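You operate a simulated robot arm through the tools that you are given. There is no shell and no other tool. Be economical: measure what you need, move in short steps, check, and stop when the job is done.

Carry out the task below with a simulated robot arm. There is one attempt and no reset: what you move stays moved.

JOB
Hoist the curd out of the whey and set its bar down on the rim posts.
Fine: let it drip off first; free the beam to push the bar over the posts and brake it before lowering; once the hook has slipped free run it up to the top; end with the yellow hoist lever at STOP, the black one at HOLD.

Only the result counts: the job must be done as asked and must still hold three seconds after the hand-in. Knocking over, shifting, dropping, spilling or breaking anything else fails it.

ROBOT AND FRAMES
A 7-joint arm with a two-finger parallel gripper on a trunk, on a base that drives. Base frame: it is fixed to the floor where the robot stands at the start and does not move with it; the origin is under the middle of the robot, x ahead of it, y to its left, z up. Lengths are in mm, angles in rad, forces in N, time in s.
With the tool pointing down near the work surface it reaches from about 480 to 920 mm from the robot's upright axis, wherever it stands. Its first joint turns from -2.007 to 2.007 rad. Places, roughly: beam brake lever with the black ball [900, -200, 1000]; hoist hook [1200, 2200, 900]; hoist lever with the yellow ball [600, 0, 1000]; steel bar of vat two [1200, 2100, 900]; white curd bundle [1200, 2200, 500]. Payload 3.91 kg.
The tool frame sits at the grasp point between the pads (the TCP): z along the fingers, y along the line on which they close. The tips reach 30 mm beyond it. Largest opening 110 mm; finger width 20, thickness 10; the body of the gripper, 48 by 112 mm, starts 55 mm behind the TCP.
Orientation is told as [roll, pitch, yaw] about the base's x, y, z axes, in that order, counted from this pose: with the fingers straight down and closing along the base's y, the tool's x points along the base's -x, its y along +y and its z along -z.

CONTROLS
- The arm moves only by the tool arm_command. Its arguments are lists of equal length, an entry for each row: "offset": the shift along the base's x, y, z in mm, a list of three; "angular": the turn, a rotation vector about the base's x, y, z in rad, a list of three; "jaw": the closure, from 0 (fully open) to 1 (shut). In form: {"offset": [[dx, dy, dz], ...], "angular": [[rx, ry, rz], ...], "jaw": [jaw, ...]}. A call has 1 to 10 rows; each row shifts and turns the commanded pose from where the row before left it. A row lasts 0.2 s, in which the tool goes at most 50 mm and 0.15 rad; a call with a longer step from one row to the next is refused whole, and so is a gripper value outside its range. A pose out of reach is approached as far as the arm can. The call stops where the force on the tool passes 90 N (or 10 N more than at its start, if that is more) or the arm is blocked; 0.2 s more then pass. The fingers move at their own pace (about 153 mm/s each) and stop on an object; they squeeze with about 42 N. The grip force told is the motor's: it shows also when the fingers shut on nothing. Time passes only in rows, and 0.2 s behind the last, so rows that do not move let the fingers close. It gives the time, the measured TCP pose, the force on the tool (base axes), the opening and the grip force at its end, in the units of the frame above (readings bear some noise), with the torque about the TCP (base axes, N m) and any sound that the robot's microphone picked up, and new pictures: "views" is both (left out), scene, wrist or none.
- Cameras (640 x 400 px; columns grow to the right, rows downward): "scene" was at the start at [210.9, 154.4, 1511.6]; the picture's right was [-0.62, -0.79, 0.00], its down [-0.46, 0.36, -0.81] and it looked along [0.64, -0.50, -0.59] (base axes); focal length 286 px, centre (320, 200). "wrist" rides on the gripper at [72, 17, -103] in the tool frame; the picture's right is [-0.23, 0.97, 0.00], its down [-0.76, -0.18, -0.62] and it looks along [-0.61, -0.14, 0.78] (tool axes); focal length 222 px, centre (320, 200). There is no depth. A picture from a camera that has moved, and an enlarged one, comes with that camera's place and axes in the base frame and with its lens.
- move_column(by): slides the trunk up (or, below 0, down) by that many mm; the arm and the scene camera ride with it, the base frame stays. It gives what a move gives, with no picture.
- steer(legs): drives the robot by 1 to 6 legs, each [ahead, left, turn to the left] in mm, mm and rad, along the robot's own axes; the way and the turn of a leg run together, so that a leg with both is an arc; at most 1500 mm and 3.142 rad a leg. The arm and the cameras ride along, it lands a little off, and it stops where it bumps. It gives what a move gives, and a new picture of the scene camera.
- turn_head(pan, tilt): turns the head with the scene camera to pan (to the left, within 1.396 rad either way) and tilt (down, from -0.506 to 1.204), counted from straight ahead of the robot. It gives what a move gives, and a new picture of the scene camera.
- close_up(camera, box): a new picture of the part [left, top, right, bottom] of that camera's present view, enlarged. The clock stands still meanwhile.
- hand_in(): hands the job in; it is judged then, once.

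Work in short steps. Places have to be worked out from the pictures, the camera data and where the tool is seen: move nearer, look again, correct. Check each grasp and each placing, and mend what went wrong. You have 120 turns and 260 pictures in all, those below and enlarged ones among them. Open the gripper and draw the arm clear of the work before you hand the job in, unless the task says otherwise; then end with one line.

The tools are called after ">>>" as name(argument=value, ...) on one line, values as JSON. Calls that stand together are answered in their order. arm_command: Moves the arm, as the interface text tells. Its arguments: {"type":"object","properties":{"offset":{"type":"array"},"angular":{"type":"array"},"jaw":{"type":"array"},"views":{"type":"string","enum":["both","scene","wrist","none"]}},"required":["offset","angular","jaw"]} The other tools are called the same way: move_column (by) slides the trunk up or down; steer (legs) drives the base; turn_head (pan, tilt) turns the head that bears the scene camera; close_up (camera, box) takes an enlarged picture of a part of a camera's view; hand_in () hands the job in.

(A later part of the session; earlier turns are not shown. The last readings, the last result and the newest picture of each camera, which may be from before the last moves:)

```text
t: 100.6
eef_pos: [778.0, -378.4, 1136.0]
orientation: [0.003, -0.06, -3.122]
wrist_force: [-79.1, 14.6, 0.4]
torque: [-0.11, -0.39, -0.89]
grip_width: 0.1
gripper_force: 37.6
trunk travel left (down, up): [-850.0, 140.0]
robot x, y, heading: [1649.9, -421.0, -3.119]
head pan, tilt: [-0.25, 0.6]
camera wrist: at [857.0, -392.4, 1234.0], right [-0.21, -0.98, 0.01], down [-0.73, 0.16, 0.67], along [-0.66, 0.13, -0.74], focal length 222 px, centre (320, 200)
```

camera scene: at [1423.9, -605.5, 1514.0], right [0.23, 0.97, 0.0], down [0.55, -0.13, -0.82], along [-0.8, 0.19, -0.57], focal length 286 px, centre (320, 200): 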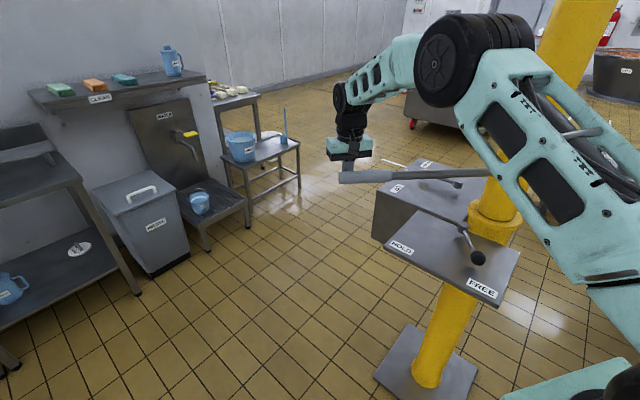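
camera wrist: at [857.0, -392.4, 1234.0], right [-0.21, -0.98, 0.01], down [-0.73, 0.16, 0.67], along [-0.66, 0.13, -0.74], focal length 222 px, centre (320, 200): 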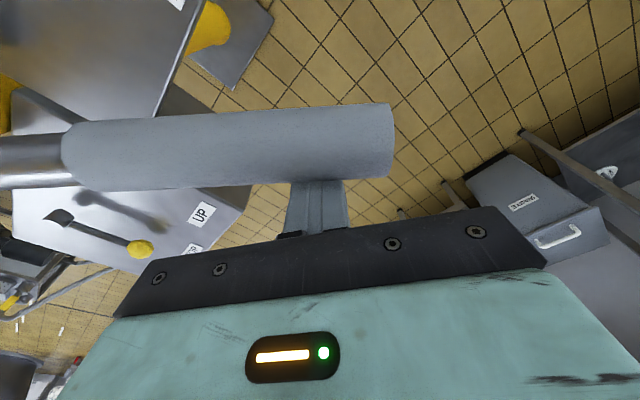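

Locked solid under 80 N sustained. I ease off and inspect the brake lever closely again.

>>> arm_command(offset=[[-15, 0, 0], [0, 0, 40], [0, 0, 40], [0, 0, 30]], angular=[[0, 0, 0], [0, -0.06, 0], [0, 0, 0], [0, 0, 0]], jaw=[1, 1, 1, 1], views="none")

>>> close_up(camera="scene", box=[380, 170, 540, 320])

>>> close_up(camera="scene", box=[360, 140, 480, 215])

```text
t: 101.6
eef_pos: [773.7, -377.8, 1245.3]
orientation: [0.003, 0.025, -3.118]
wrist_force: [0.1, -0.4, 0.8]
torque: [-0.02, -0.02, -0.01]
grip_width: 0.1
gripper_force: 38.1
trunk travel left (down, up): [-850.0, 140.0]
robot x, y, heading: [1649.7, -420.6, -3.12]
head pan, tilt: [-0.25, 0.6]
```

```text
2.67 times, centred on (460, 245) of scene
camera zoom: at [1423.3, -605.6, 1514.0], right [0.23, 0.97, 0.0], down [0.55, -0.13, -0.82], along [-0.8, 0.19, -0.57], focal length 764 px, centre (-53, 80)
```

zoom: 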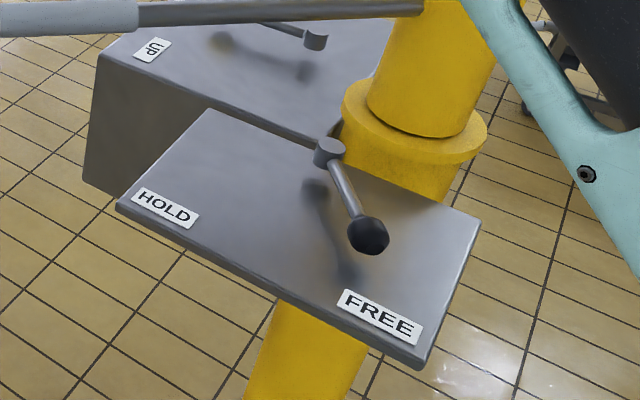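

```text
5.33 times, centred on (420, 178) of scene
camera zoom: at [1423.3, -605.6, 1514.0], right [0.23, 0.97, 0.0], down [0.55, -0.13, -0.82], along [-0.8, 0.19, -0.57], focal length 1528 px, centre (-213, 320)
```

zoom: 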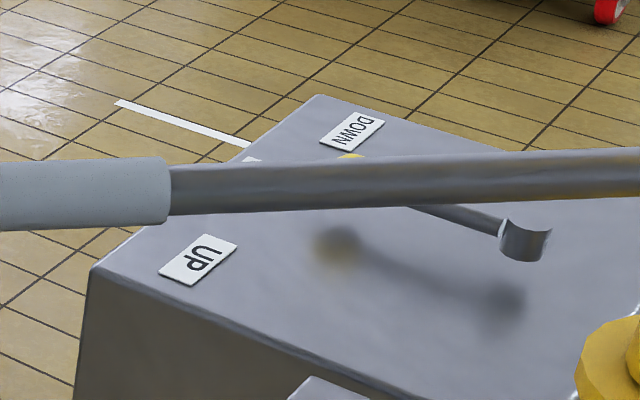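

Lever clearly at FREE. I look at the mast and beam for any other catch (pin, stop) before trying anything else.

>>> turn_head(pan=-0.8, tilt=-0.1)

>>> turn_head(pan=-0.7, tilt=0.75)

```text
t: 102.6
eef_pos: [774.1, -377.0, 1244.5]
orientation: [-0.001, 0.025, -3.119]
wrist_force: [0.1, 0.1, -0.5]
torque: [-0.04, 0.0, 0.03]
grip_width: 0.2
gripper_force: 37.5
trunk travel left (down, up): [-850.0, 140.0]
robot x, y, heading: [1648.2, -422.6, -3.118]
head pan, tilt: [-0.799, -0.099]
camera scene: at [1447.2, -564.4, 1578.0], right [0.7, 0.71, 0.0], down [-0.07, 0.07, -1.0], along [-0.71, 0.7, 0.1], focal length 286 px, centre (320, 200)
```

scene: 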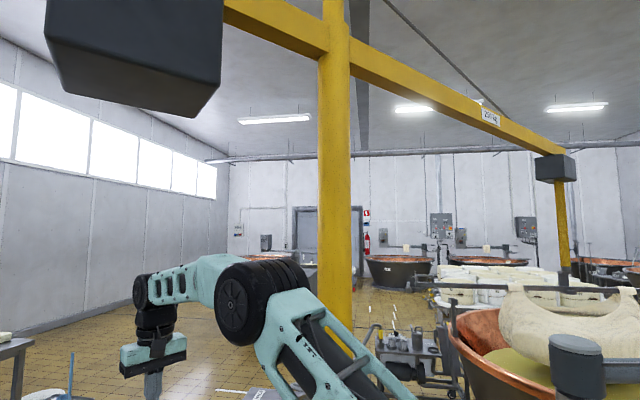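

```text
t: 103.8
eef_pos: [773.4, -378.3, 1245.5]
orientation: [0.003, 0.025, -3.12]
wrist_force: [0.4, 0.4, 0.1]
torque: [0.03, 0.01, -0.01]
grip_width: 0.3
gripper_force: 37.9
trunk travel left (down, up): [-850.0, 140.0]
robot x, y, heading: [1647.1, -420.1, -3.121]
head pan, tilt: [-0.7, 0.75]
camera scene: at [1444.8, -573.5, 1501.2], right [0.63, 0.78, 0.0], down [0.53, -0.43, -0.73], along [-0.57, 0.46, -0.68], focal length 286 px, centre (320, 200)
```

scene: 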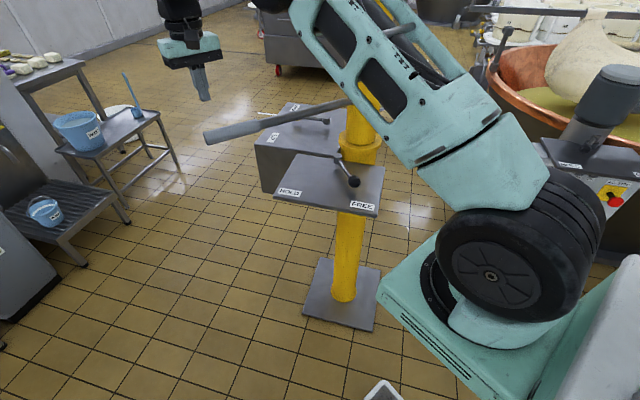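

No other catch is visible. I'll try the working direction again, right at the rod's end, with a sustained push close to the limit.

>>> arm_command(offset=[[36, -11, 0], [36, -11, 0], [0, 0, -38], [0, 0, -38], [0, 0, -37], [-8, 0, 0], [-3, 0, 0], [-2, 0, 0], [-2, 0, 0], [-1, 0, 0]], angular=[[0, 0.025, 0], [0, 0, 0], [0, 0, 0], [0, 0, 0], [0, 0, 0], [0, 0, 0], [0, 0, 0], [0, 0, 0], [0, 0, 0], [0, 0, 0]], jaw=[1, 1, 1, 1, 1, 1, 1, 1, 1, 1], views="none")

>>> arm_command(offset=[[-1, 0, 0], [-1, 0, 0], [-1, 0, 0], [0, 0, 0], [0, 0, 0], [0, 0, 0], [0, 0, 0], [0, 0, 0], [0, 0, 0], [0, 0, 0]], angular=[[0, 0, 0], [0, 0, 0], [0, 0, 0], [0, 0, 0], [0, 0, 0], [0, 0, 0], [0, 0, 0], [0, 0, 0], [0, 0, 0], [0, 0, 0]], jaw=[1, 1, 1, 1, 1, 1, 1, 1, 1, 1], views="wrist")

```text
t: 106.0
eef_pos: [834.6, -401.6, 1131.8]
orientation: [0.0, 0.009, -3.12]
wrist_force: [39.9, 0.3, -4.5]
torque: [-0.1, 0.26, -0.56]
grip_width: 0.0
gripper_force: 38.0
trunk travel left (down, up): [-850.0, 140.0]
robot x, y, heading: [1649.6, -421.3, -3.12]
head pan, tilt: [-0.7, 0.75]
```

```text
t: 108.2
eef_pos: [834.4, -401.2, 1131.8]
orientation: [-0.002, 0.016, -3.117]
wrist_force: [59.8, -8.3, -1.9]
torque: [0.02, 0.51, -0.72]
grip_width: 0.2
gripper_force: 38.0
trunk travel left (down, up): [-850.0, 140.0]
robot x, y, heading: [1646.3, -420.7, -3.122]
head pan, tilt: [-0.7, 0.75]
camera wrist: at [906.2, -416.3, 1235.7], right [-0.2, -0.98, -0.01], down [-0.77, 0.16, 0.61], along [-0.6, 0.13, -0.79], focal length 222 px, centre (320, 200)
```

wrist: 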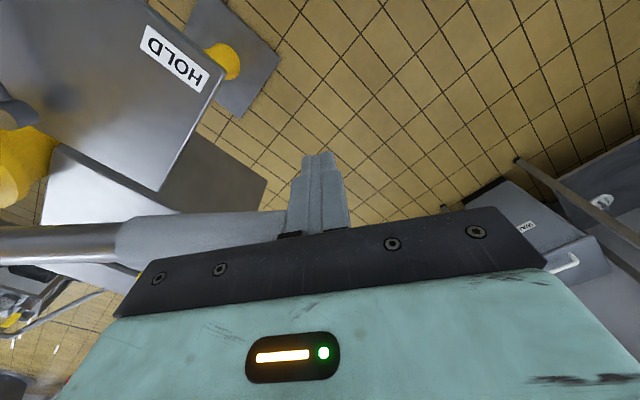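

At 60 N it stands still; I add 3–4 mm to get ~85 N and hold longer.

>>> arm_command(offset=[[-1, 0, 0], [-1, 0, 0], [-1, 0, 0], [-0.5, 0, 0], [0, 0, 0], [0, 0, 0], [0, 0, 0], [0, 0, 0], [0, 0, 0], [0, 0, 0]], angular=[[0, 0, 0], [0, 0, 0], [0, 0, 0], [0, 0, 0], [0, 0, 0], [0, 0, 0], [0, 0, 0], [0, 0, 0], [0, 0, 0], [0, 0, 0]], jaw=[1, 1, 1, 1, 1, 1, 1, 1, 1, 1], views="none")

>>> arm_command(offset=[[0, 0, 0], [0, 0, 0], [0, 0, 0], [0, 0, 0], [0, 0, 0], [0, 0, 0], [0, 0, 0], [0, 0, 0], [0, 0, 0], [0, 0, 0]], angular=[[0, 0, 0], [0, 0, 0], [0, 0, 0], [0, 0, 0], [0, 0, 0], [0, 0, 0], [0, 0, 0], [0, 0, 0], [0, 0, 0], [0, 0, 0]], jaw=[1, 1, 1, 1, 1, 1, 1, 1, 1, 1], views="none")

```text
t: 110.4
eef_pos: [833.2, -401.2, 1132.3]
orientation: [-0.002, 0.023, -3.115]
wrist_force: [79.2, -12.0, 2.4]
torque: [0.13, 0.71, -0.98]
grip_width: 0.3
gripper_force: 38.1
trunk travel left (down, up): [-850.0, 140.0]
robot x, y, heading: [1645.9, -423.7, -3.119]
head pan, tilt: [-0.7, 0.75]
```

```text
t: 112.6
eef_pos: [833.7, -401.1, 1131.1]
orientation: [-0.004, 0.023, -3.117]
wrist_force: [80.3, -11.6, 1.3]
torque: [0.15, 0.7, -0.92]
grip_width: 0.0
gripper_force: 37.9
trunk travel left (down, up): [-850.0, 140.0]
robot x, y, heading: [1644.7, -419.4, -3.117]
head pan, tilt: [-0.7, 0.75]
```

Still locked at 80 N on the rod: pivot friction is too much for that short lever. The bar itself gives a three-fold longer lever arm ("push the bar over the posts"), so I'll stow the arm and drive to the bar's near end.

>>> arm_command(offset=[[12, 0, 0], [0, 0, 40], [0, 0, 40], [0, 0, 30], [45, 20, 0], [45, 20, 0], [45, 20, 0], [45, 20, 0], [45, 20, 0], [45, 20, 0]], angular=[[0, 0, 0], [0, 0.02, 0], [0, 0, 0], [0, 0, 0], [0, 0, 0], [0, 0, 0], [0, 0, 0], [0, 0, 0], [0, 0, 0], [0, 0, 0]], jaw=[0, 0, 0, 0, 0, 0, 0, 0, 0, 0], views="none")

>>> steer(legs=[[0, 545, 0], [0, 0, -3.12]])

```text
t: 114.8
eef_pos: [1105.4, -281.8, 1242.7]
orientation: [-0.002, -0.02, -3.116]
wrist_force: [-1.2, -1.1, 0.3]
torque: [0.01, -0.04, 0.0]
grip_width: 109.9
gripper_force: 0.0
trunk travel left (down, up): [-850.0, 140.0]
robot x, y, heading: [1644.8, -420.4, -3.12]
head pan, tilt: [-0.7, 0.75]
```

```text
t: 125.2
eef_pos: [2203.2, -1094.1, 1242.6]
orientation: [0.001, -0.021, 0.047]
wrist_force: [-0.5, -0.4, 0.5]
torque: [0.0, 0.0, 0.0]
grip_width: 109.8
gripper_force: 0.0
trunk travel left (down, up): [-850.0, 140.0]
robot x, y, heading: [1659.1, -969.2, 0.049]
head pan, tilt: [-0.7, 0.75]
camera scene: at [1857.5, -801.5, 1501.1], right [-0.61, -0.79, 0.0], down [-0.54, 0.42, -0.73], along [0.58, -0.45, -0.68], focal length 286 px, centre (320, 200)
```

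scene: 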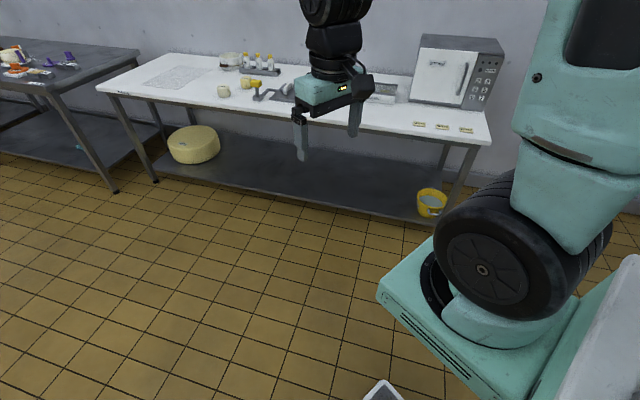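

Now reverse back along the known-free lane to the earlier stand.

>>> steer(legs=[[0, 0, -0.049], [-1405, 0, 0], [0, 449, 0], [-250, 0, 0], [0, 520, 0]])

>>> turn_head(pan=1.0, tilt=0.5)

>>> turn_head(pan=1.39, tilt=0.6)

```text
t: 139.1
eef_pos: [545.3, -137.3, 1242.1]
orientation: [0.0, -0.022, -0.006]
wrist_force: [0.2, 0.8, 0.1]
torque: [-0.02, -0.01, 0.01]
grip_width: 110.2
gripper_force: 0.1
trunk travel left (down, up): [-850.0, 140.0]
robot x, y, heading: [5.3, 14.8, -0.01]
head pan, tilt: [-0.7, 0.75]
camera scene: at [213.4, 171.9, 1501.1], right [-0.65, -0.76, 0.0], down [-0.52, 0.44, -0.73], along [0.56, -0.47, -0.68], focal length 286 px, centre (320, 200)
```

scene: 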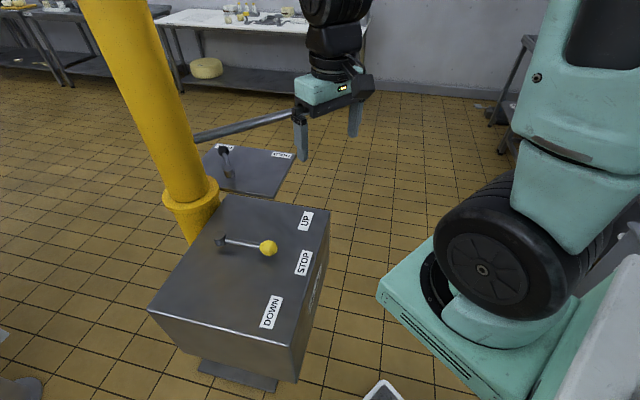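

```text
t: 140.8
eef_pos: [544.6, -136.4, 1242.6]
orientation: [0.001, -0.021, -0.004]
wrist_force: [-0.8, 1.0, -0.8]
torque: [0.0, 0.03, 0.0]
grip_width: 110.1
gripper_force: 0.0
trunk travel left (down, up): [-850.0, 140.0]
robot x, y, heading: [5.6, 18.8, -0.007]
head pan, tilt: [1.0, 0.499]
camera scene: at [200.2, 302.0, 1523.1], right [0.84, -0.55, 0.0], down [-0.26, -0.4, -0.88], along [0.48, 0.74, -0.48], focal length 286 px, centre (320, 200)
```

scene: 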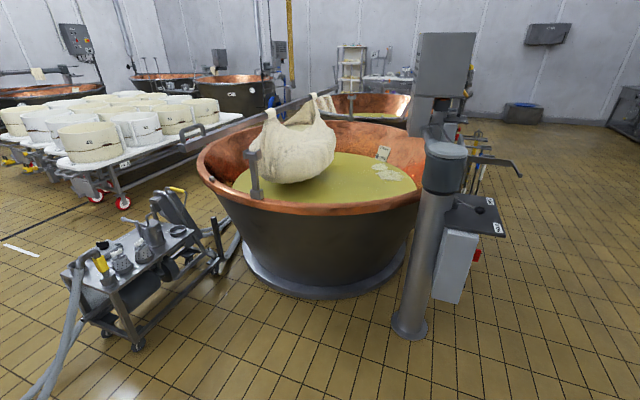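

```text
t: 141.6
eef_pos: [544.7, -136.6, 1243.3]
orientation: [0.0, -0.021, -0.004]
wrist_force: [0.3, 0.7, 0.4]
torque: [0.0, -0.01, -0.01]
grip_width: 110.3
gripper_force: 0.0
trunk travel left (down, up): [-850.0, 140.0]
robot x, y, heading: [8.2, 18.2, -0.004]
head pan, tilt: [1.389, 0.6]
camera scene: at [167.1, 312.6, 1514.0], right [0.98, -0.19, 0.0], down [-0.11, -0.55, -0.83], along [0.16, 0.81, -0.56], focal length 286 px, centre (320, 200)
```

scene: 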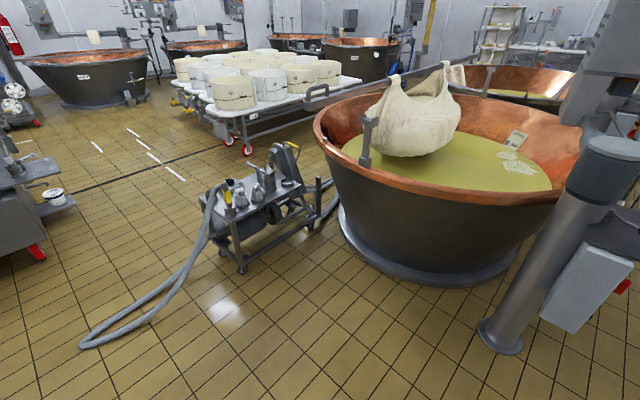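

The floor up to y ≈ 1400 is free; the pump trolley sits beyond. I drive left, turn to face +y, and take a stand at about [320, 800].

>>> steer(legs=[[0, 700, 0], [0, 0, 1.575], [80, -312, 0]])

>>> turn_head(pan=-0.1, tilt=0.35)

```text
t: 151.1
eef_pos: [474.2, 1338.9, 1243.7]
orientation: [0.002, -0.022, 1.583]
wrist_force: [0.2, 0.4, 0.8]
torque: [-0.02, 0.0, 0.01]
grip_width: 109.6
gripper_force: 0.1
trunk travel left (down, up): [-850.0, 140.0]
robot x, y, heading: [325.5, 795.5, 1.581]
head pan, tilt: [1.389, 0.6]
camera scene: at [34.0, 957.9, 1514.0], right [0.17, 0.98, 0.0], down [0.56, -0.1, -0.83], along [-0.81, 0.14, -0.56], focal length 286 px, centre (320, 200)
```

scene: 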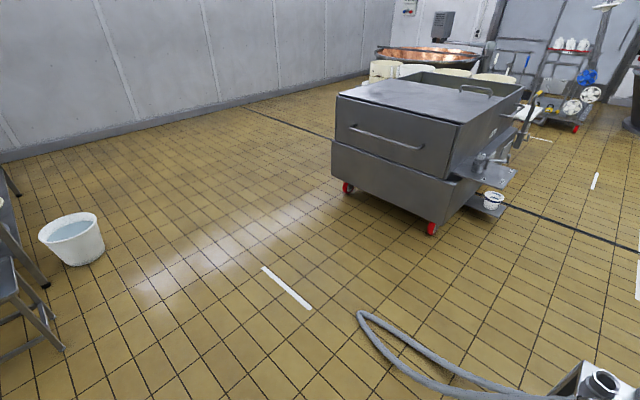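

```text
t: 152.7
eef_pos: [473.4, 1338.7, 1243.0]
orientation: [0.0, -0.021, 1.581]
wrist_force: [-0.3, -0.1, 0.0]
torque: [0.01, -0.04, 0.04]
grip_width: 110.0
gripper_force: 0.1
trunk travel left (down, up): [-850.0, 140.0]
robot x, y, heading: [328.9, 799.5, 1.58]
head pan, tilt: [-0.099, 0.351]
camera scene: at [129.6, 1035.4, 1536.8], right [1.0, -0.09, 0.0], down [-0.03, -0.34, -0.94], along [0.09, 0.94, -0.34], focal length 286 px, centre (320, 200)
```

scene: 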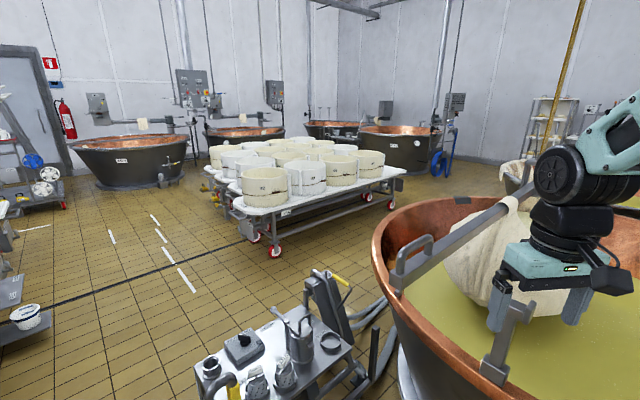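

The bar's near end ≈ [340, 1556, 1150] and near saddle ≈ [632, 1525, 1074]; the bar must go ~195 mm across. I move the arm aside to see the far post and the hook.

>>> arm_command(offset=[[40, -15, 0], [40, -15, 0], [40, -15, 0], [40, -15, 0], [40, -15, 0]], angular=[[0, 0, 0], [0, 0, 0], [0, 0, 0], [0, 0, 0], [0, 0, 0]], jaw=[0, 0, 0, 0, 0], views="none")

>>> turn_head(pan=-0.75, tilt=0.35)

>>> close_up(camera="scene", box=[230, 80, 470, 230])

```text
t: 153.9
eef_pos: [674.7, 1264.5, 1242.0]
orientation: [-0.001, -0.021, 1.584]
wrist_force: [0.7, 0.5, 0.0]
torque: [-0.01, -0.06, 0.0]
grip_width: 110.0
gripper_force: 0.0
trunk travel left (down, up): [-850.0, 140.0]
robot x, y, heading: [327.4, 798.4, 1.578]
head pan, tilt: [-0.099, 0.351]
```

```text
t: 154.9
eef_pos: [673.8, 1263.4, 1242.4]
orientation: [-0.001, -0.022, 1.581]
wrist_force: [0.8, 0.3, -0.6]
torque: [-0.02, 0.0, -0.02]
grip_width: 109.8
gripper_force: 0.1
trunk travel left (down, up): [-850.0, 140.0]
robot x, y, heading: [329.9, 798.9, 1.577]
head pan, tilt: [-0.75, 0.351]
camera scene: at [184.1, 1011.3, 1536.8], right [0.74, -0.68, 0.0], down [-0.23, -0.25, -0.94], along [0.63, 0.69, -0.34], focal length 286 px, centre (320, 200)
```

scene: 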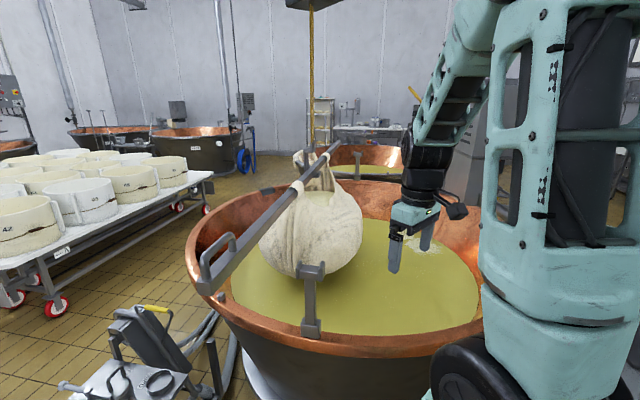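

```text
2.67 times, centred on (350, 155) of scene
camera zoom: at [184.1, 1011.3, 1536.8], right [0.74, -0.68, 0.0], down [-0.23, -0.25, -0.94], along [0.63, 0.69, -0.34], focal length 764 px, centre (240, 320)
```

zoom: 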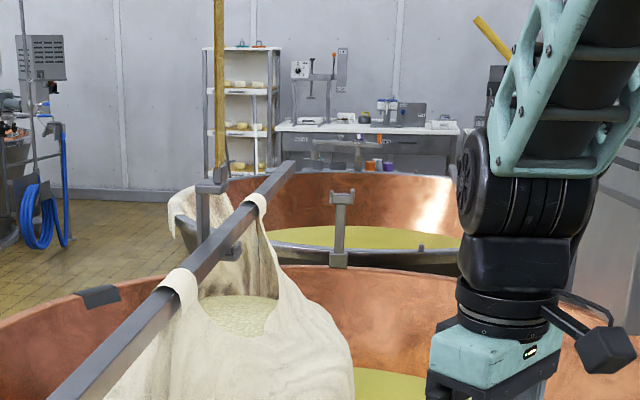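

Measured: posts [632,1525]–[2007,2525], bar parallel to them, ~200 mm short. Hook shank is on the far side of the bar, opening toward the posts' side. I'll take the bar just inboard of its handle and turn the fingers across it.

>>> arm_command(offset=[[-12, 45, 3], [-12, 45, 3], [-12, 45, 3], [-12, 45, 3], [-12, 45, 3], [-12, 45, 3], [-12, 45, 3], [-12, 45, 3], [-12, 45, 0], [-11, 45, 0]], angular=[[0, 0, -0.095], [0, 0, -0.095], [0, 0, -0.095], [0, 0, -0.095], [0, 0, -0.095], [0, 0, -0.095], [0, 0, -0.095], [0, 0, -0.095], [0, 0, -0.095], [0, 0, -0.095]], jaw=[0, 0, 0, 0, 0, 0, 0, 0, 0, 0])

```text
t: 157.1
eef_pos: [552.8, 1706.4, 1266.7]
orientation: [-0.001, -0.021, 0.63]
wrist_force: [-0.2, -2.0, 1.2]
torque: [0.1, -0.05, 0.01]
grip_width: 110.0
gripper_force: 0.1
out of reach, approached as far as the arm can: row 10
trunk travel left (down, up): [-850.0, 140.0]
robot x, y, heading: [326.8, 798.9, 1.583]
head pan, tilt: [-0.75, 0.351]
camera scene: at [183.4, 1008.9, 1537.2], right [0.74, -0.68, 0.0], down [-0.23, -0.25, -0.94], along [0.64, 0.69, -0.34], focal length 286 px, centre (320, 200)
camera wrist: at [484.7, 1676.8, 1367.9], right [-0.39, 0.92, 0.0], down [0.71, 0.3, 0.64], along [0.59, 0.25, -0.77], focal length 222 px, centre (320, 200)
```

scene: 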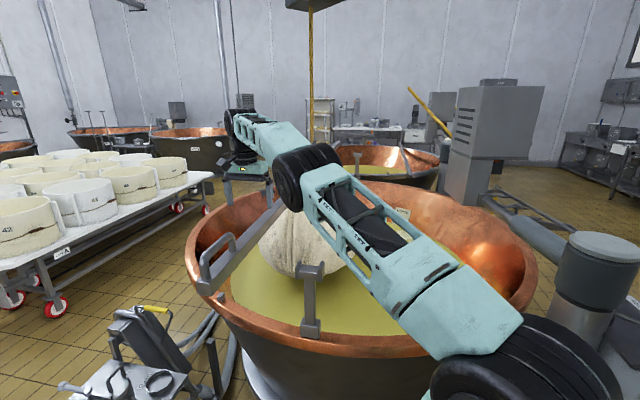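
wrist: 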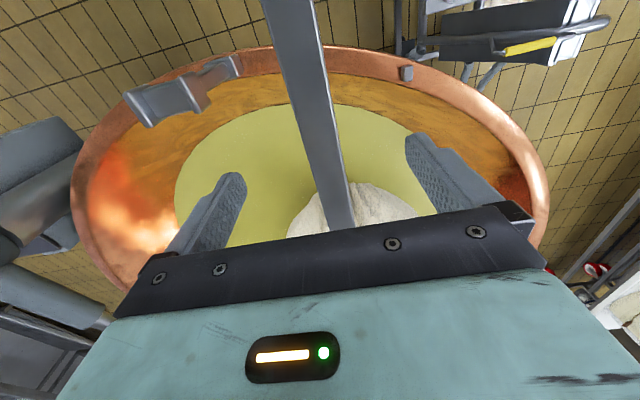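

Limit of reach from here (measured from the robot's middle), so I drive 180 mm ahead, then bring the tool back over the bar.

>>> steer(legs=[[180, 0, 0]])

>>> arm_command(offset=[[0, -36, 0], [0, -36, 0], [0, -36, 0], [0, -36, 0], [0, -30, 0], [0, 0, 0]], angular=[[0, 0, 0], [0, 0, 0], [0, 0, 0], [0, 0, 0], [0, 0, 0], [0, 0, 0]], jaw=[0, 0, 0, 0, 0, 0])

```text
t: 158.6
eef_pos: [553.8, 1888.5, 1264.6]
orientation: [0.0, -0.02, 0.632]
wrist_force: [0.2, 0.5, 0.7]
torque: [0.0, 0.0, 0.01]
grip_width: 110.0
gripper_force: 0.0
trunk travel left (down, up): [-850.0, 140.0]
robot x, y, heading: [326.7, 977.3, 1.578]
head pan, tilt: [-0.75, 0.351]
camera scene: at [182.7, 1190.8, 1536.8], right [0.74, -0.68, 0.0], down [-0.23, -0.25, -0.94], along [0.64, 0.69, -0.34], focal length 286 px, centre (320, 200)
```

scene: 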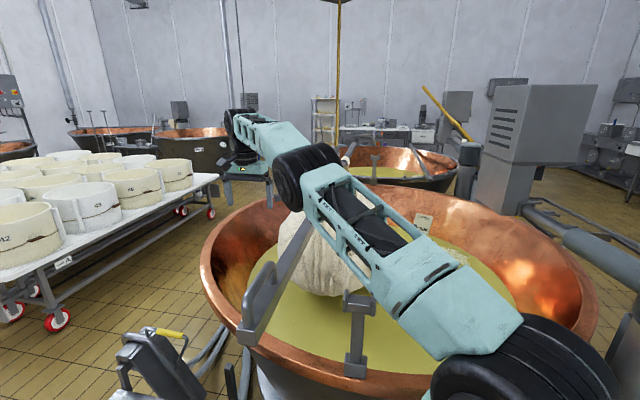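

```text
t: 160.0
eef_pos: [554.1, 1714.5, 1264.6]
orientation: [0.0, -0.022, 0.631]
wrist_force: [0.6, 0.0, -0.1]
torque: [-0.02, -0.01, -0.01]
grip_width: 110.0
gripper_force: 0.1
trunk travel left (down, up): [-850.0, 140.0]
robot x, y, heading: [326.2, 981.0, 1.578]
head pan, tilt: [-0.75, 0.351]
camera scene: at [182.7, 1190.9, 1536.8], right [0.74, -0.68, 0.0], down [-0.23, -0.25, -0.94], along [0.64, 0.69, -0.34], focal length 286 px, centre (320, 200)
camera wrist: at [483.9, 1683.7, 1366.3], right [-0.39, 0.92, 0.0], down [0.71, 0.3, 0.64], along [0.59, 0.25, -0.77], focal length 222 px, centre (320, 200)
```

scene: 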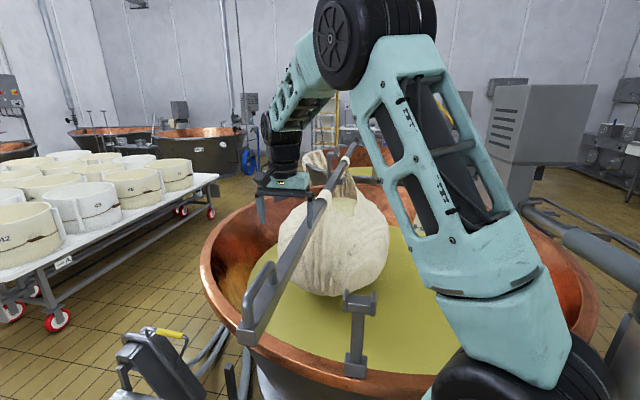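
wrist: 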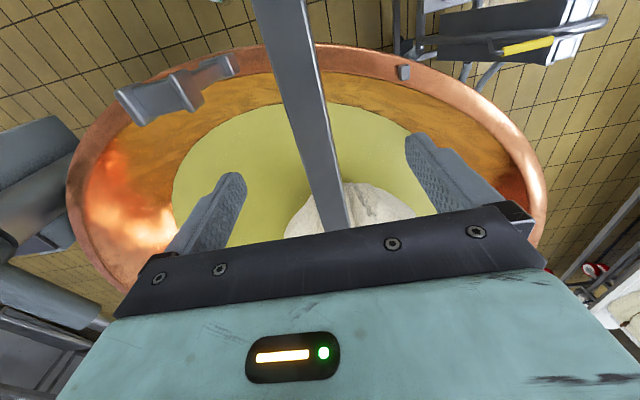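

The bar runs neatly between the fingers, parallel to them. I descend to the bar's height and close.

>>> arm_command(offset=[[-2, -2, -40], [0, 0, -40], [0, 0, -32], [0, 0, 0], [0, 0, 0], [0, 0, 0], [0, 0, 0]], angular=[[0, 0, 0], [0, 0, 0], [0, 0, 0], [0, 0, 0], [0, 0, 0], [0, 0, 0], [0, 0, 0]], jaw=[0, 0, 0, 0.4, 0.8, 0.8, 0.8])

```text
t: 161.6
eef_pos: [554.9, 1708.2, 1152.6]
orientation: [-0.004, -0.017, 0.626]
wrist_force: [20.0, -36.7, -3.9]
torque: [0.11, 0.31, -0.35]
grip_width: 42.9
gripper_force: 20.8
trunk travel left (down, up): [-850.0, 140.0]
robot x, y, heading: [326.0, 982.9, 1.574]
head pan, tilt: [-0.75, 0.351]
camera scene: at [184.4, 1188.6, 1537.2], right [0.74, -0.68, 0.0], down [-0.23, -0.25, -0.94], along [0.63, 0.69, -0.34], focal length 286 px, centre (320, 200)
camera wrist: at [485.6, 1679.0, 1254.0], right [-0.39, 0.92, 0.0], down [0.71, 0.3, 0.64], along [0.59, 0.25, -0.77], focal length 222 px, centre (320, 200)
```

scene: 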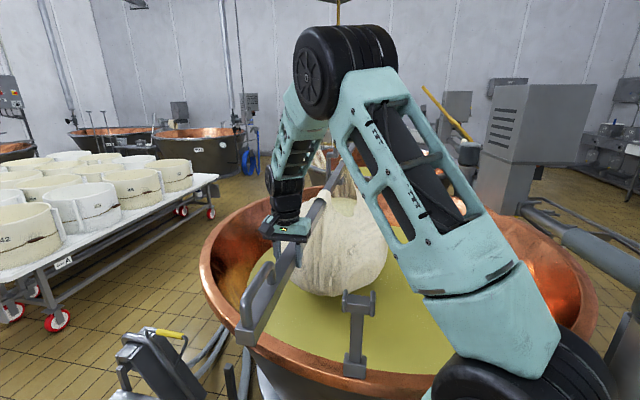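
wrist: 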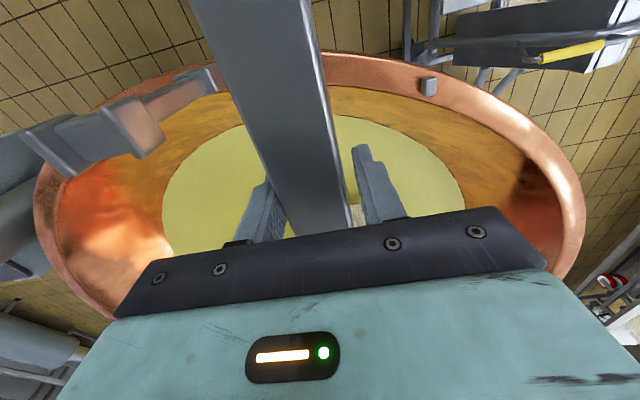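

One finger reached the bar first (sideways 42 N). I shift 4 mm to centre and let the grip close.

>>> arm_command(offset=[[2.4, -3.2, 0], [0, 0, 0], [0, 0, 0], [0, 0, 0], [0, 0, 0]], angular=[[0, 0, 0], [0, 0, 0], [0, 0, 0], [0, 0, 0], [0, 0, 0]], jaw=[0.9, 0.9, 0.9, 0.9, 0.9], views="wrist")

```text
t: 162.8
eef_pos: [558.0, 1704.0, 1152.9]
orientation: [-0.003, -0.015, 0.629]
wrist_force: [22.3, -37.4, -6.7]
torque: [0.17, 0.51, -0.71]
grip_width: 35.9
gripper_force: 45.7
trunk travel left (down, up): [-850.0, 140.0]
robot x, y, heading: [323.9, 980.5, 1.58]
head pan, tilt: [-0.75, 0.351]
camera wrist: at [487.6, 1676.3, 1254.3], right [-0.39, 0.92, 0.0], down [0.71, 0.3, 0.64], along [0.59, 0.25, -0.77], focal length 222 px, centre (320, 200)
```

wrist: 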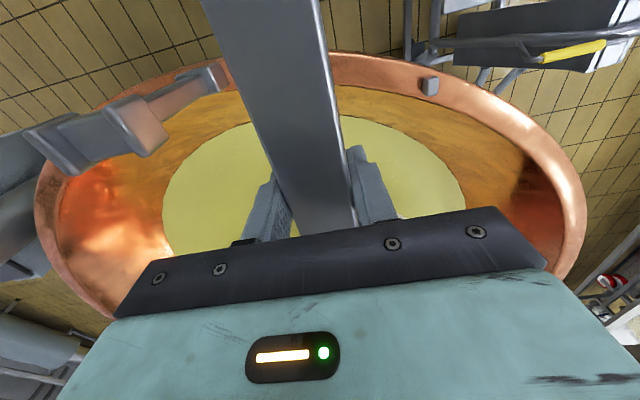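

Grip is closed on the bar (36 mm). Now I move gently along +x, the direction the bar should go, and watch the force.

>>> arm_command(offset=[[2, 0, 0], [2, 0, 0], [2, 0, 0], [2, 0, 0], [2, 0, 0], [2, 0, 0], [2, 0, 0], [2, 0, 0]], angular=[[0, 0, 0], [0, 0, 0], [0, 0, 0], [0, 0, 0], [0, 0, 0], [0, 0, 0], [0, 0, 0], [0, 0, 0]], jaw=[0.9, 0.9, 0.9, 0.9, 0.9, 0.9, 0.9, 0.9], views="wrist")

```text
t: 164.6
eef_pos: [564.4, 1711.3, 1153.8]
orientation: [0.001, -0.023, 0.636]
wrist_force: [-32.9, -3.9, 1.9]
torque: [-0.51, -0.26, -0.84]
grip_width: 35.6
gripper_force: 45.4
trunk travel left (down, up): [-850.0, 140.0]
robot x, y, heading: [322.9, 974.3, 1.578]
head pan, tilt: [-0.75, 0.351]
camera wrist: at [495.8, 1680.7, 1254.8], right [-0.4, 0.92, 0.01], down [0.71, 0.3, 0.64], along [0.58, 0.26, -0.77], focal length 222 px, centre (320, 200)
```

wrist: 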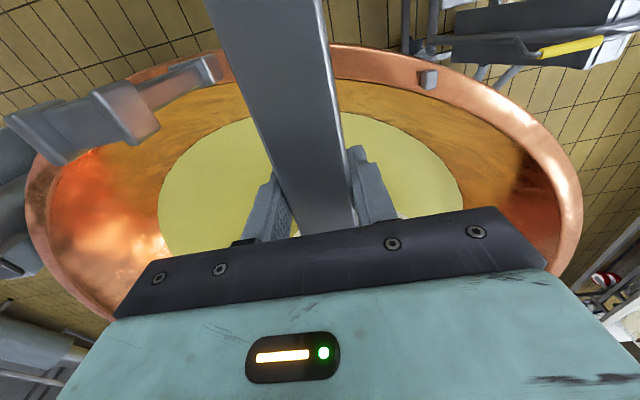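

The tool shifted ~10 mm along the bar; I check with the scene camera whether the bar went along.

>>> close_up(camera="scene", box=[200, 140, 420, 380])

>>> arm_command(offset=[[2, 0, 0], [2, 0, 0], [2, 0, 0], [2, 0, 0], [1, 0, 0], [1, 0, 0], [0, 0, 0], [0, 0, 0], [0, 0, 0], [0, 0, 0]], angular=[[0, 0, 0], [0, 0, 0], [0, 0, 0], [0, 0, 0], [0, 0, 0], [0, 0, 0], [0, 0, 0], [0, 0, 0], [0, 0, 0], [0, 0, 0]], jaw=[0.9, 0.9, 0.9, 0.9, 0.9, 0.9, 0.9, 0.9, 0.9, 0.9], views="wrist")

>>> close_up(camera="scene", box=[200, 140, 420, 380])

```text
1.67 times, centred on (310, 260) of scene
camera zoom: at [180.4, 1191.1, 1536.7], right [0.74, -0.68, 0.0], down [-0.23, -0.25, -0.94], along [0.64, 0.69, -0.34], focal length 478 px, centre (337, 100)
```

zoom: 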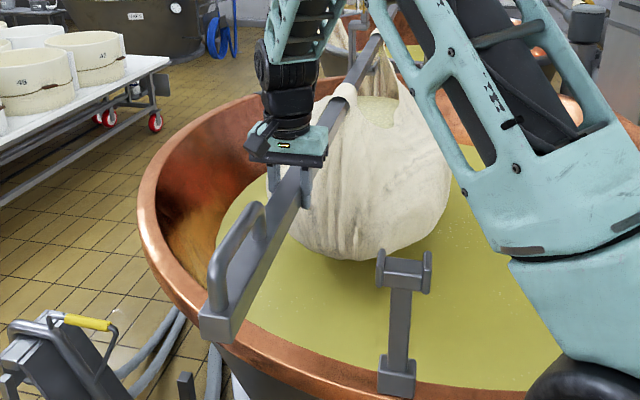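

```text
t: 166.8
eef_pos: [572.7, 1710.1, 1152.3]
orientation: [0.0, -0.017, 0.636]
wrist_force: [-42.8, -8.9, 0.8]
torque: [-0.33, 0.05, -0.78]
grip_width: 36.1
gripper_force: 45.0
trunk travel left (down, up): [-850.0, 140.0]
robot x, y, heading: [325.0, 976.6, 1.576]
head pan, tilt: [-0.75, 0.351]
camera wrist: at [504.4, 1679.5, 1254.3], right [-0.4, 0.92, 0.01], down [0.71, 0.3, 0.64], along [0.58, 0.26, -0.77], focal length 222 px, centre (320, 200)
```

wrist: 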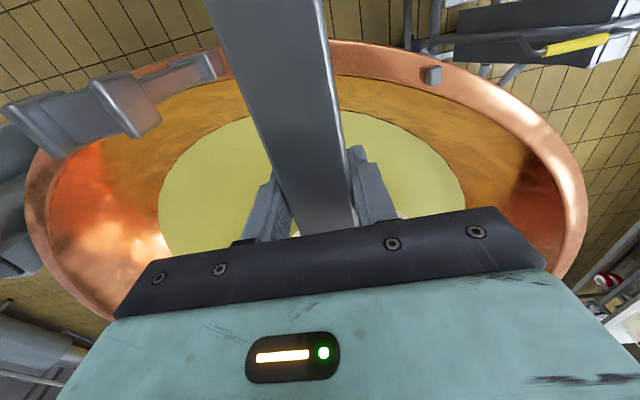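

```text
1.67 times, centred on (310, 260) of scene
camera zoom: at [179.9, 1190.3, 1536.6], right [0.74, -0.68, 0.0], down [-0.23, -0.25, -0.94], along [0.64, 0.69, -0.34], focal length 478 px, centre (337, 100)
```

zoom: 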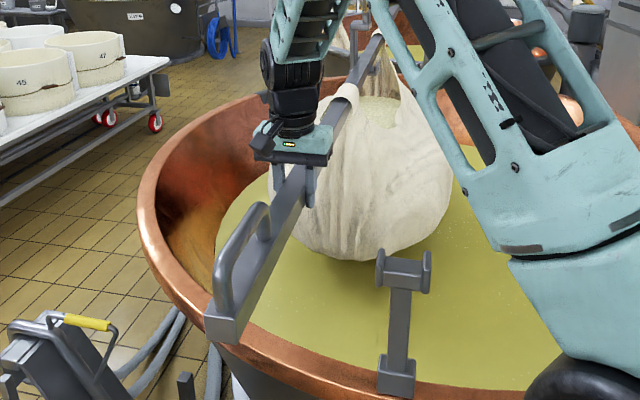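

The bar and bundle did move with ~43 N – the beam turns this way. I carry it on slowly along the hook's arc (target grip point ≈ [820, 1659]), keeping the bar's direction.

>>> arm_command(offset=[[3, -0.45, 0], [4, -0.6, 0], [5, -0.75, 0], [5, -0.75, 0], [5, -0.75, 0], [5, -0.75, 0], [5, -0.75, 0], [5, -0.75, 0], [5, -0.75, 0], [5, -0.75, 0]], angular=[[0, 0, 0], [0, 0, 0], [0, 0, 0], [0, 0, 0], [0, 0, 0], [0, 0, 0], [0, 0, 0], [0, 0, 0], [0, 0, 0], [0, 0, 0]], jaw=[0.9, 0.9, 0.9, 0.9, 0.9, 0.9, 0.9, 0.9, 0.9, 0.9], views="none")

>>> close_up(camera="scene", box=[200, 140, 420, 380])

```text
t: 169.0
eef_pos: [622.7, 1704.0, 1153.3]
orientation: [0.0, -0.02, 0.635]
wrist_force: [-34.9, -2.7, 2.8]
torque: [-0.03, 0.08, -0.57]
grip_width: 35.7
gripper_force: 44.7
trunk travel left (down, up): [-850.0, 140.0]
robot x, y, heading: [328.9, 982.3, 1.578]
head pan, tilt: [-0.75, 0.351]
```

```text
1.67 times, centred on (310, 260) of scene
camera zoom: at [180.5, 1190.7, 1536.6], right [0.74, -0.68, 0.0], down [-0.23, -0.25, -0.94], along [0.64, 0.69, -0.34], focal length 478 px, centre (337, 100)
```

zoom: 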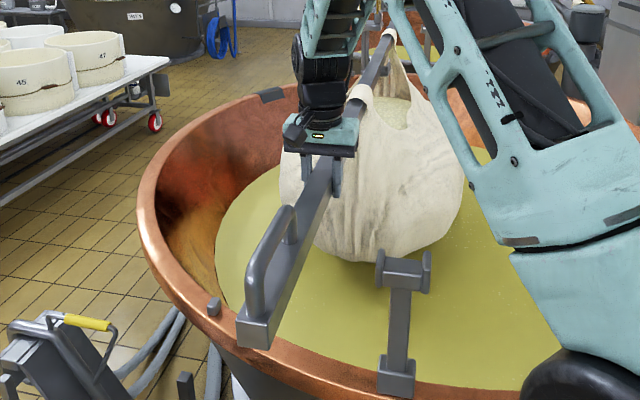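

Moving smoothly at ~35 N. Continue.

>>> arm_command(offset=[[5, -0.85, 0], [5, -0.85, 0], [5, -0.85, 0], [5, -0.9, 0], [5, -0.9, 0], [5, -0.9, 0], [5, -0.95, 0], [5, -0.95, 0], [5, -0.95, 0], [5, -0.95, 0]], angular=[[0, 0, 0], [0, 0, 0], [0, 0, 0], [0, 0, 0], [0, 0, 0], [0, 0, 0], [0, 0, 0], [0, 0, 0], [0, 0, 0], [0, 0, 0]], jaw=[0.9, 0.9, 0.9, 0.9, 0.9, 0.9, 0.9, 0.9, 0.9, 0.9], views="none")

>>> arm_command(offset=[[5, -1, 0], [5, -1, 0], [5, -1, 0], [5, -1.05, 0], [5, -1.05, 0], [5, -1.05, 0], [4, -0.9, 0], [3, -0.7, 0], [2, -0.4, 0], [1, -0.2, 0]], angular=[[0, 0, 0], [0, 0, 0], [0, 0, 0], [0, 0, 0], [0, 0, 0], [0, 0, 0], [0, 0, 0], [0, 0, 0], [0, 0, 0], [0, 0, 0]], jaw=[0.9, 0.9, 0.9, 0.9, 0.9, 0.9, 0.9, 0.9, 0.9, 0.9], views="scene")

>>> close_up(camera="scene", box=[200, 140, 420, 380])

```text
t: 171.2
eef_pos: [670.3, 1694.4, 1152.9]
orientation: [0.002, -0.016, 0.639]
wrist_force: [-43.1, -7.4, -1.4]
torque: [-0.64, 0.07, -0.73]
grip_width: 36.4
gripper_force: 44.9
trunk travel left (down, up): [-850.0, 140.0]
robot x, y, heading: [326.4, 980.0, 1.573]
head pan, tilt: [-0.75, 0.351]
```

```text
t: 173.4
eef_pos: [710.4, 1684.2, 1153.2]
orientation: [0.001, -0.016, 0.635]
wrist_force: [-43.5, -7.7, 3.6]
torque: [-0.18, 0.15, -0.7]
grip_width: 36.4
gripper_force: 44.7
trunk travel left (down, up): [-850.0, 140.0]
robot x, y, heading: [322.5, 978.7, 1.582]
head pan, tilt: [-0.75, 0.351]
camera scene: at [179.7, 1190.3, 1536.5], right [0.74, -0.68, 0.0], down [-0.23, -0.25, -0.94], along [0.64, 0.69, -0.34], focal length 286 px, centre (320, 200)
```

scene: 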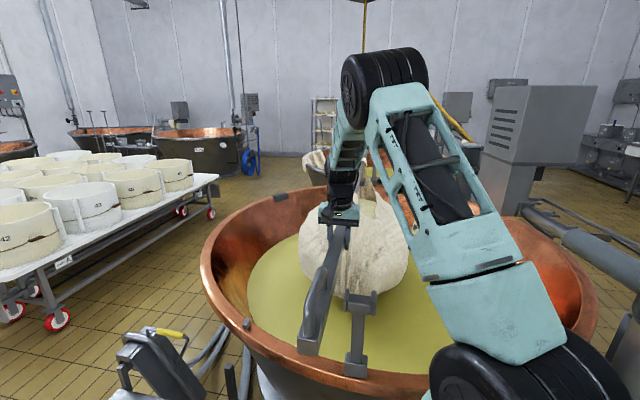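

```text
1.67 times, centred on (310, 260) of scene
camera zoom: at [179.7, 1190.3, 1536.5], right [0.74, -0.68, 0.0], down [-0.23, -0.25, -0.94], along [0.64, 0.69, -0.34], focal length 478 px, centre (337, 100)
```

zoom: 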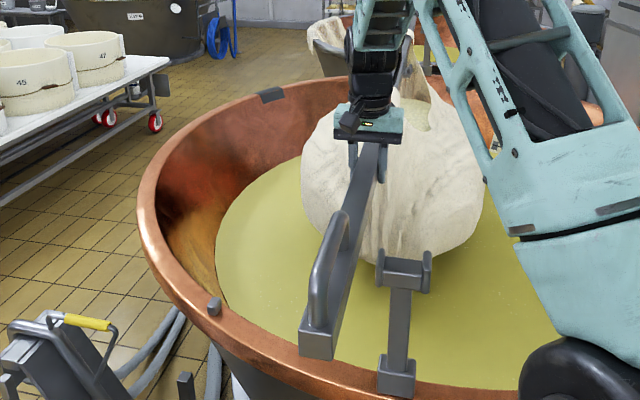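

The bar moves purely sideways (its end stays at the same length position, overhang kept), my fingers slid along it. So I now pull straight across: ~84 mm left along [0.588, -0.809]; first 68 mm.

>>> arm_command(offset=[[1.2, -1.6, 0], [2.35, -3.24, 0], [2.35, -3.24, 0], [2.35, -3.24, 0], [2.35, -3.24, 0], [2.35, -3.24, 0], [2.35, -3.24, 0], [2.35, -3.24, 0], [2.35, -3.24, 0], [2.35, -3.24, 0]], angular=[[0, 0, 0], [0, 0, 0], [0, 0, 0], [0, 0, 0], [0, 0, 0], [0, 0, 0], [0, 0, 0], [0, 0, 0], [0, 0, 0], [0, 0, 0]], jaw=[0.9, 0.9, 0.9, 0.9, 0.9, 0.9, 0.9, 0.9, 0.9, 0.9], views="none")

>>> close_up(camera="scene", box=[200, 140, 420, 380])

```text
t: 175.6
eef_pos: [734.2, 1654.4, 1153.9]
orientation: [-0.001, -0.016, 0.636]
wrist_force: [-46.3, -5.4, -0.9]
torque: [0.29, 0.25, -0.74]
grip_width: 35.4
gripper_force: 42.9
trunk travel left (down, up): [-850.0, 140.0]
robot x, y, heading: [324.1, 978.7, 1.581]
head pan, tilt: [-0.75, 0.351]
```

```text
1.67 times, centred on (310, 260) of scene
camera zoom: at [180.0, 1190.4, 1536.6], right [0.74, -0.68, 0.0], down [-0.23, -0.25, -0.94], along [0.64, 0.69, -0.34], focal length 478 px, centre (337, 100)
```

zoom: 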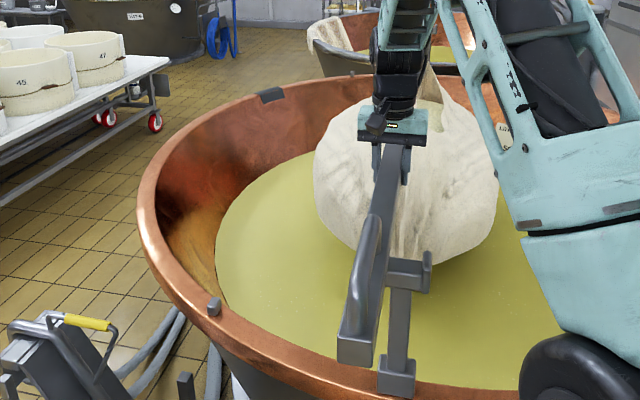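

About 40 mm more needed. I move 36 mm and then check against the saddle from another angle.

>>> arm_command(offset=[[2.35, -3.24, 0], [2.35, -3.24, 0], [2.35, -3.24, 0], [2.35, -3.24, 0], [2.35, -3.24, 0], [2.35, -3.24, 0], [2.35, -3.24, 0], [2.35, -3.24, 0], [2.35, -3.24, 0], [0, 0, 0]], angular=[[0, 0, 0], [0, 0, 0], [0, 0, 0], [0, 0, 0], [0, 0, 0], [0, 0, 0], [0, 0, 0], [0, 0, 0], [0, 0, 0], [0, 0, 0]], jaw=[0.9, 0.9, 0.9, 0.9, 0.9, 0.9, 0.9, 0.9, 0.9, 0.9], views="wrist")

>>> close_up(camera="scene", box=[300, 180, 420, 360])

>>> turn_head(pan=-1.1, tilt=0.35)

```text
t: 177.8
eef_pos: [755.5, 1626.7, 1153.2]
orientation: [0.0, -0.015, 0.638]
wrist_force: [-45.5, -3.5, -0.4]
torque: [-0.25, 0.22, -0.72]
grip_width: 36.1
gripper_force: 44.8
trunk travel left (down, up): [-850.0, 140.0]
robot x, y, heading: [326.5, 981.2, 1.58]
head pan, tilt: [-0.75, 0.351]
camera wrist: at [686.3, 1596.5, 1254.7], right [-0.4, 0.92, 0.0], down [0.71, 0.3, 0.64], along [0.58, 0.25, -0.77], focal length 222 px, centre (320, 200)
```

wrist: 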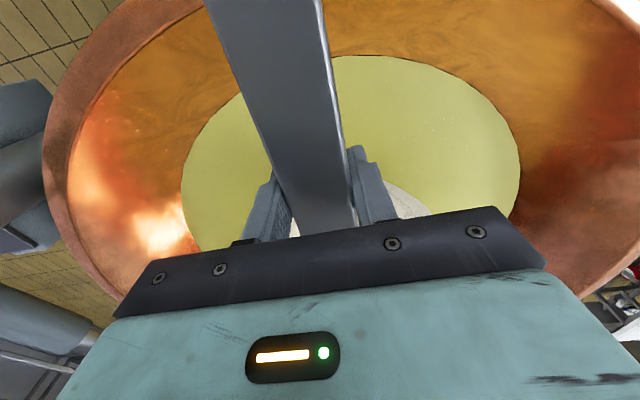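

```text
2.22 times, centred on (360, 270) of scene
camera zoom: at [179.7, 1190.8, 1536.5], right [0.74, -0.68, 0.0], down [-0.23, -0.25, -0.94], along [0.64, 0.69, -0.34], focal length 637 px, centre (231, 44)
```

zoom: 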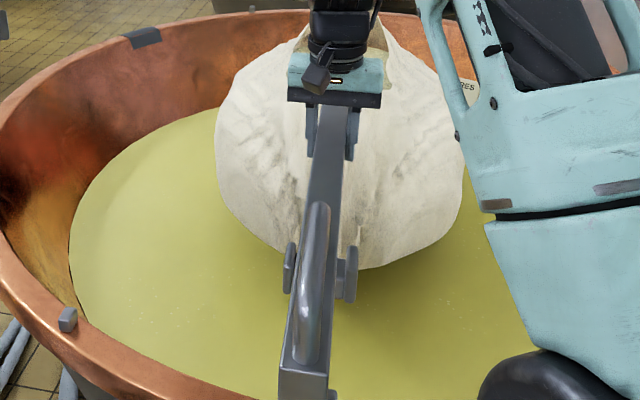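

```text
t: 178.7
eef_pos: [755.8, 1628.2, 1153.9]
orientation: [0.001, -0.014, 0.638]
wrist_force: [-46.5, -3.8, 0.4]
torque: [-0.21, 0.2, -0.73]
grip_width: 36.1
gripper_force: 45.3
trunk travel left (down, up): [-850.0, 140.0]
robot x, y, heading: [325.8, 976.6, 1.583]
head pan, tilt: [-1.1, 0.351]
camera scene: at [199.3, 1165.2, 1536.5], right [0.46, -0.89, 0.0], down [-0.3, -0.16, -0.94], along [0.83, 0.43, -0.34], focal length 286 px, centre (320, 200)
```

scene: 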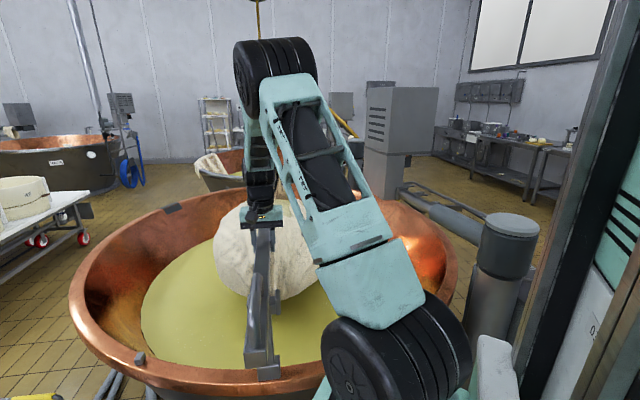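

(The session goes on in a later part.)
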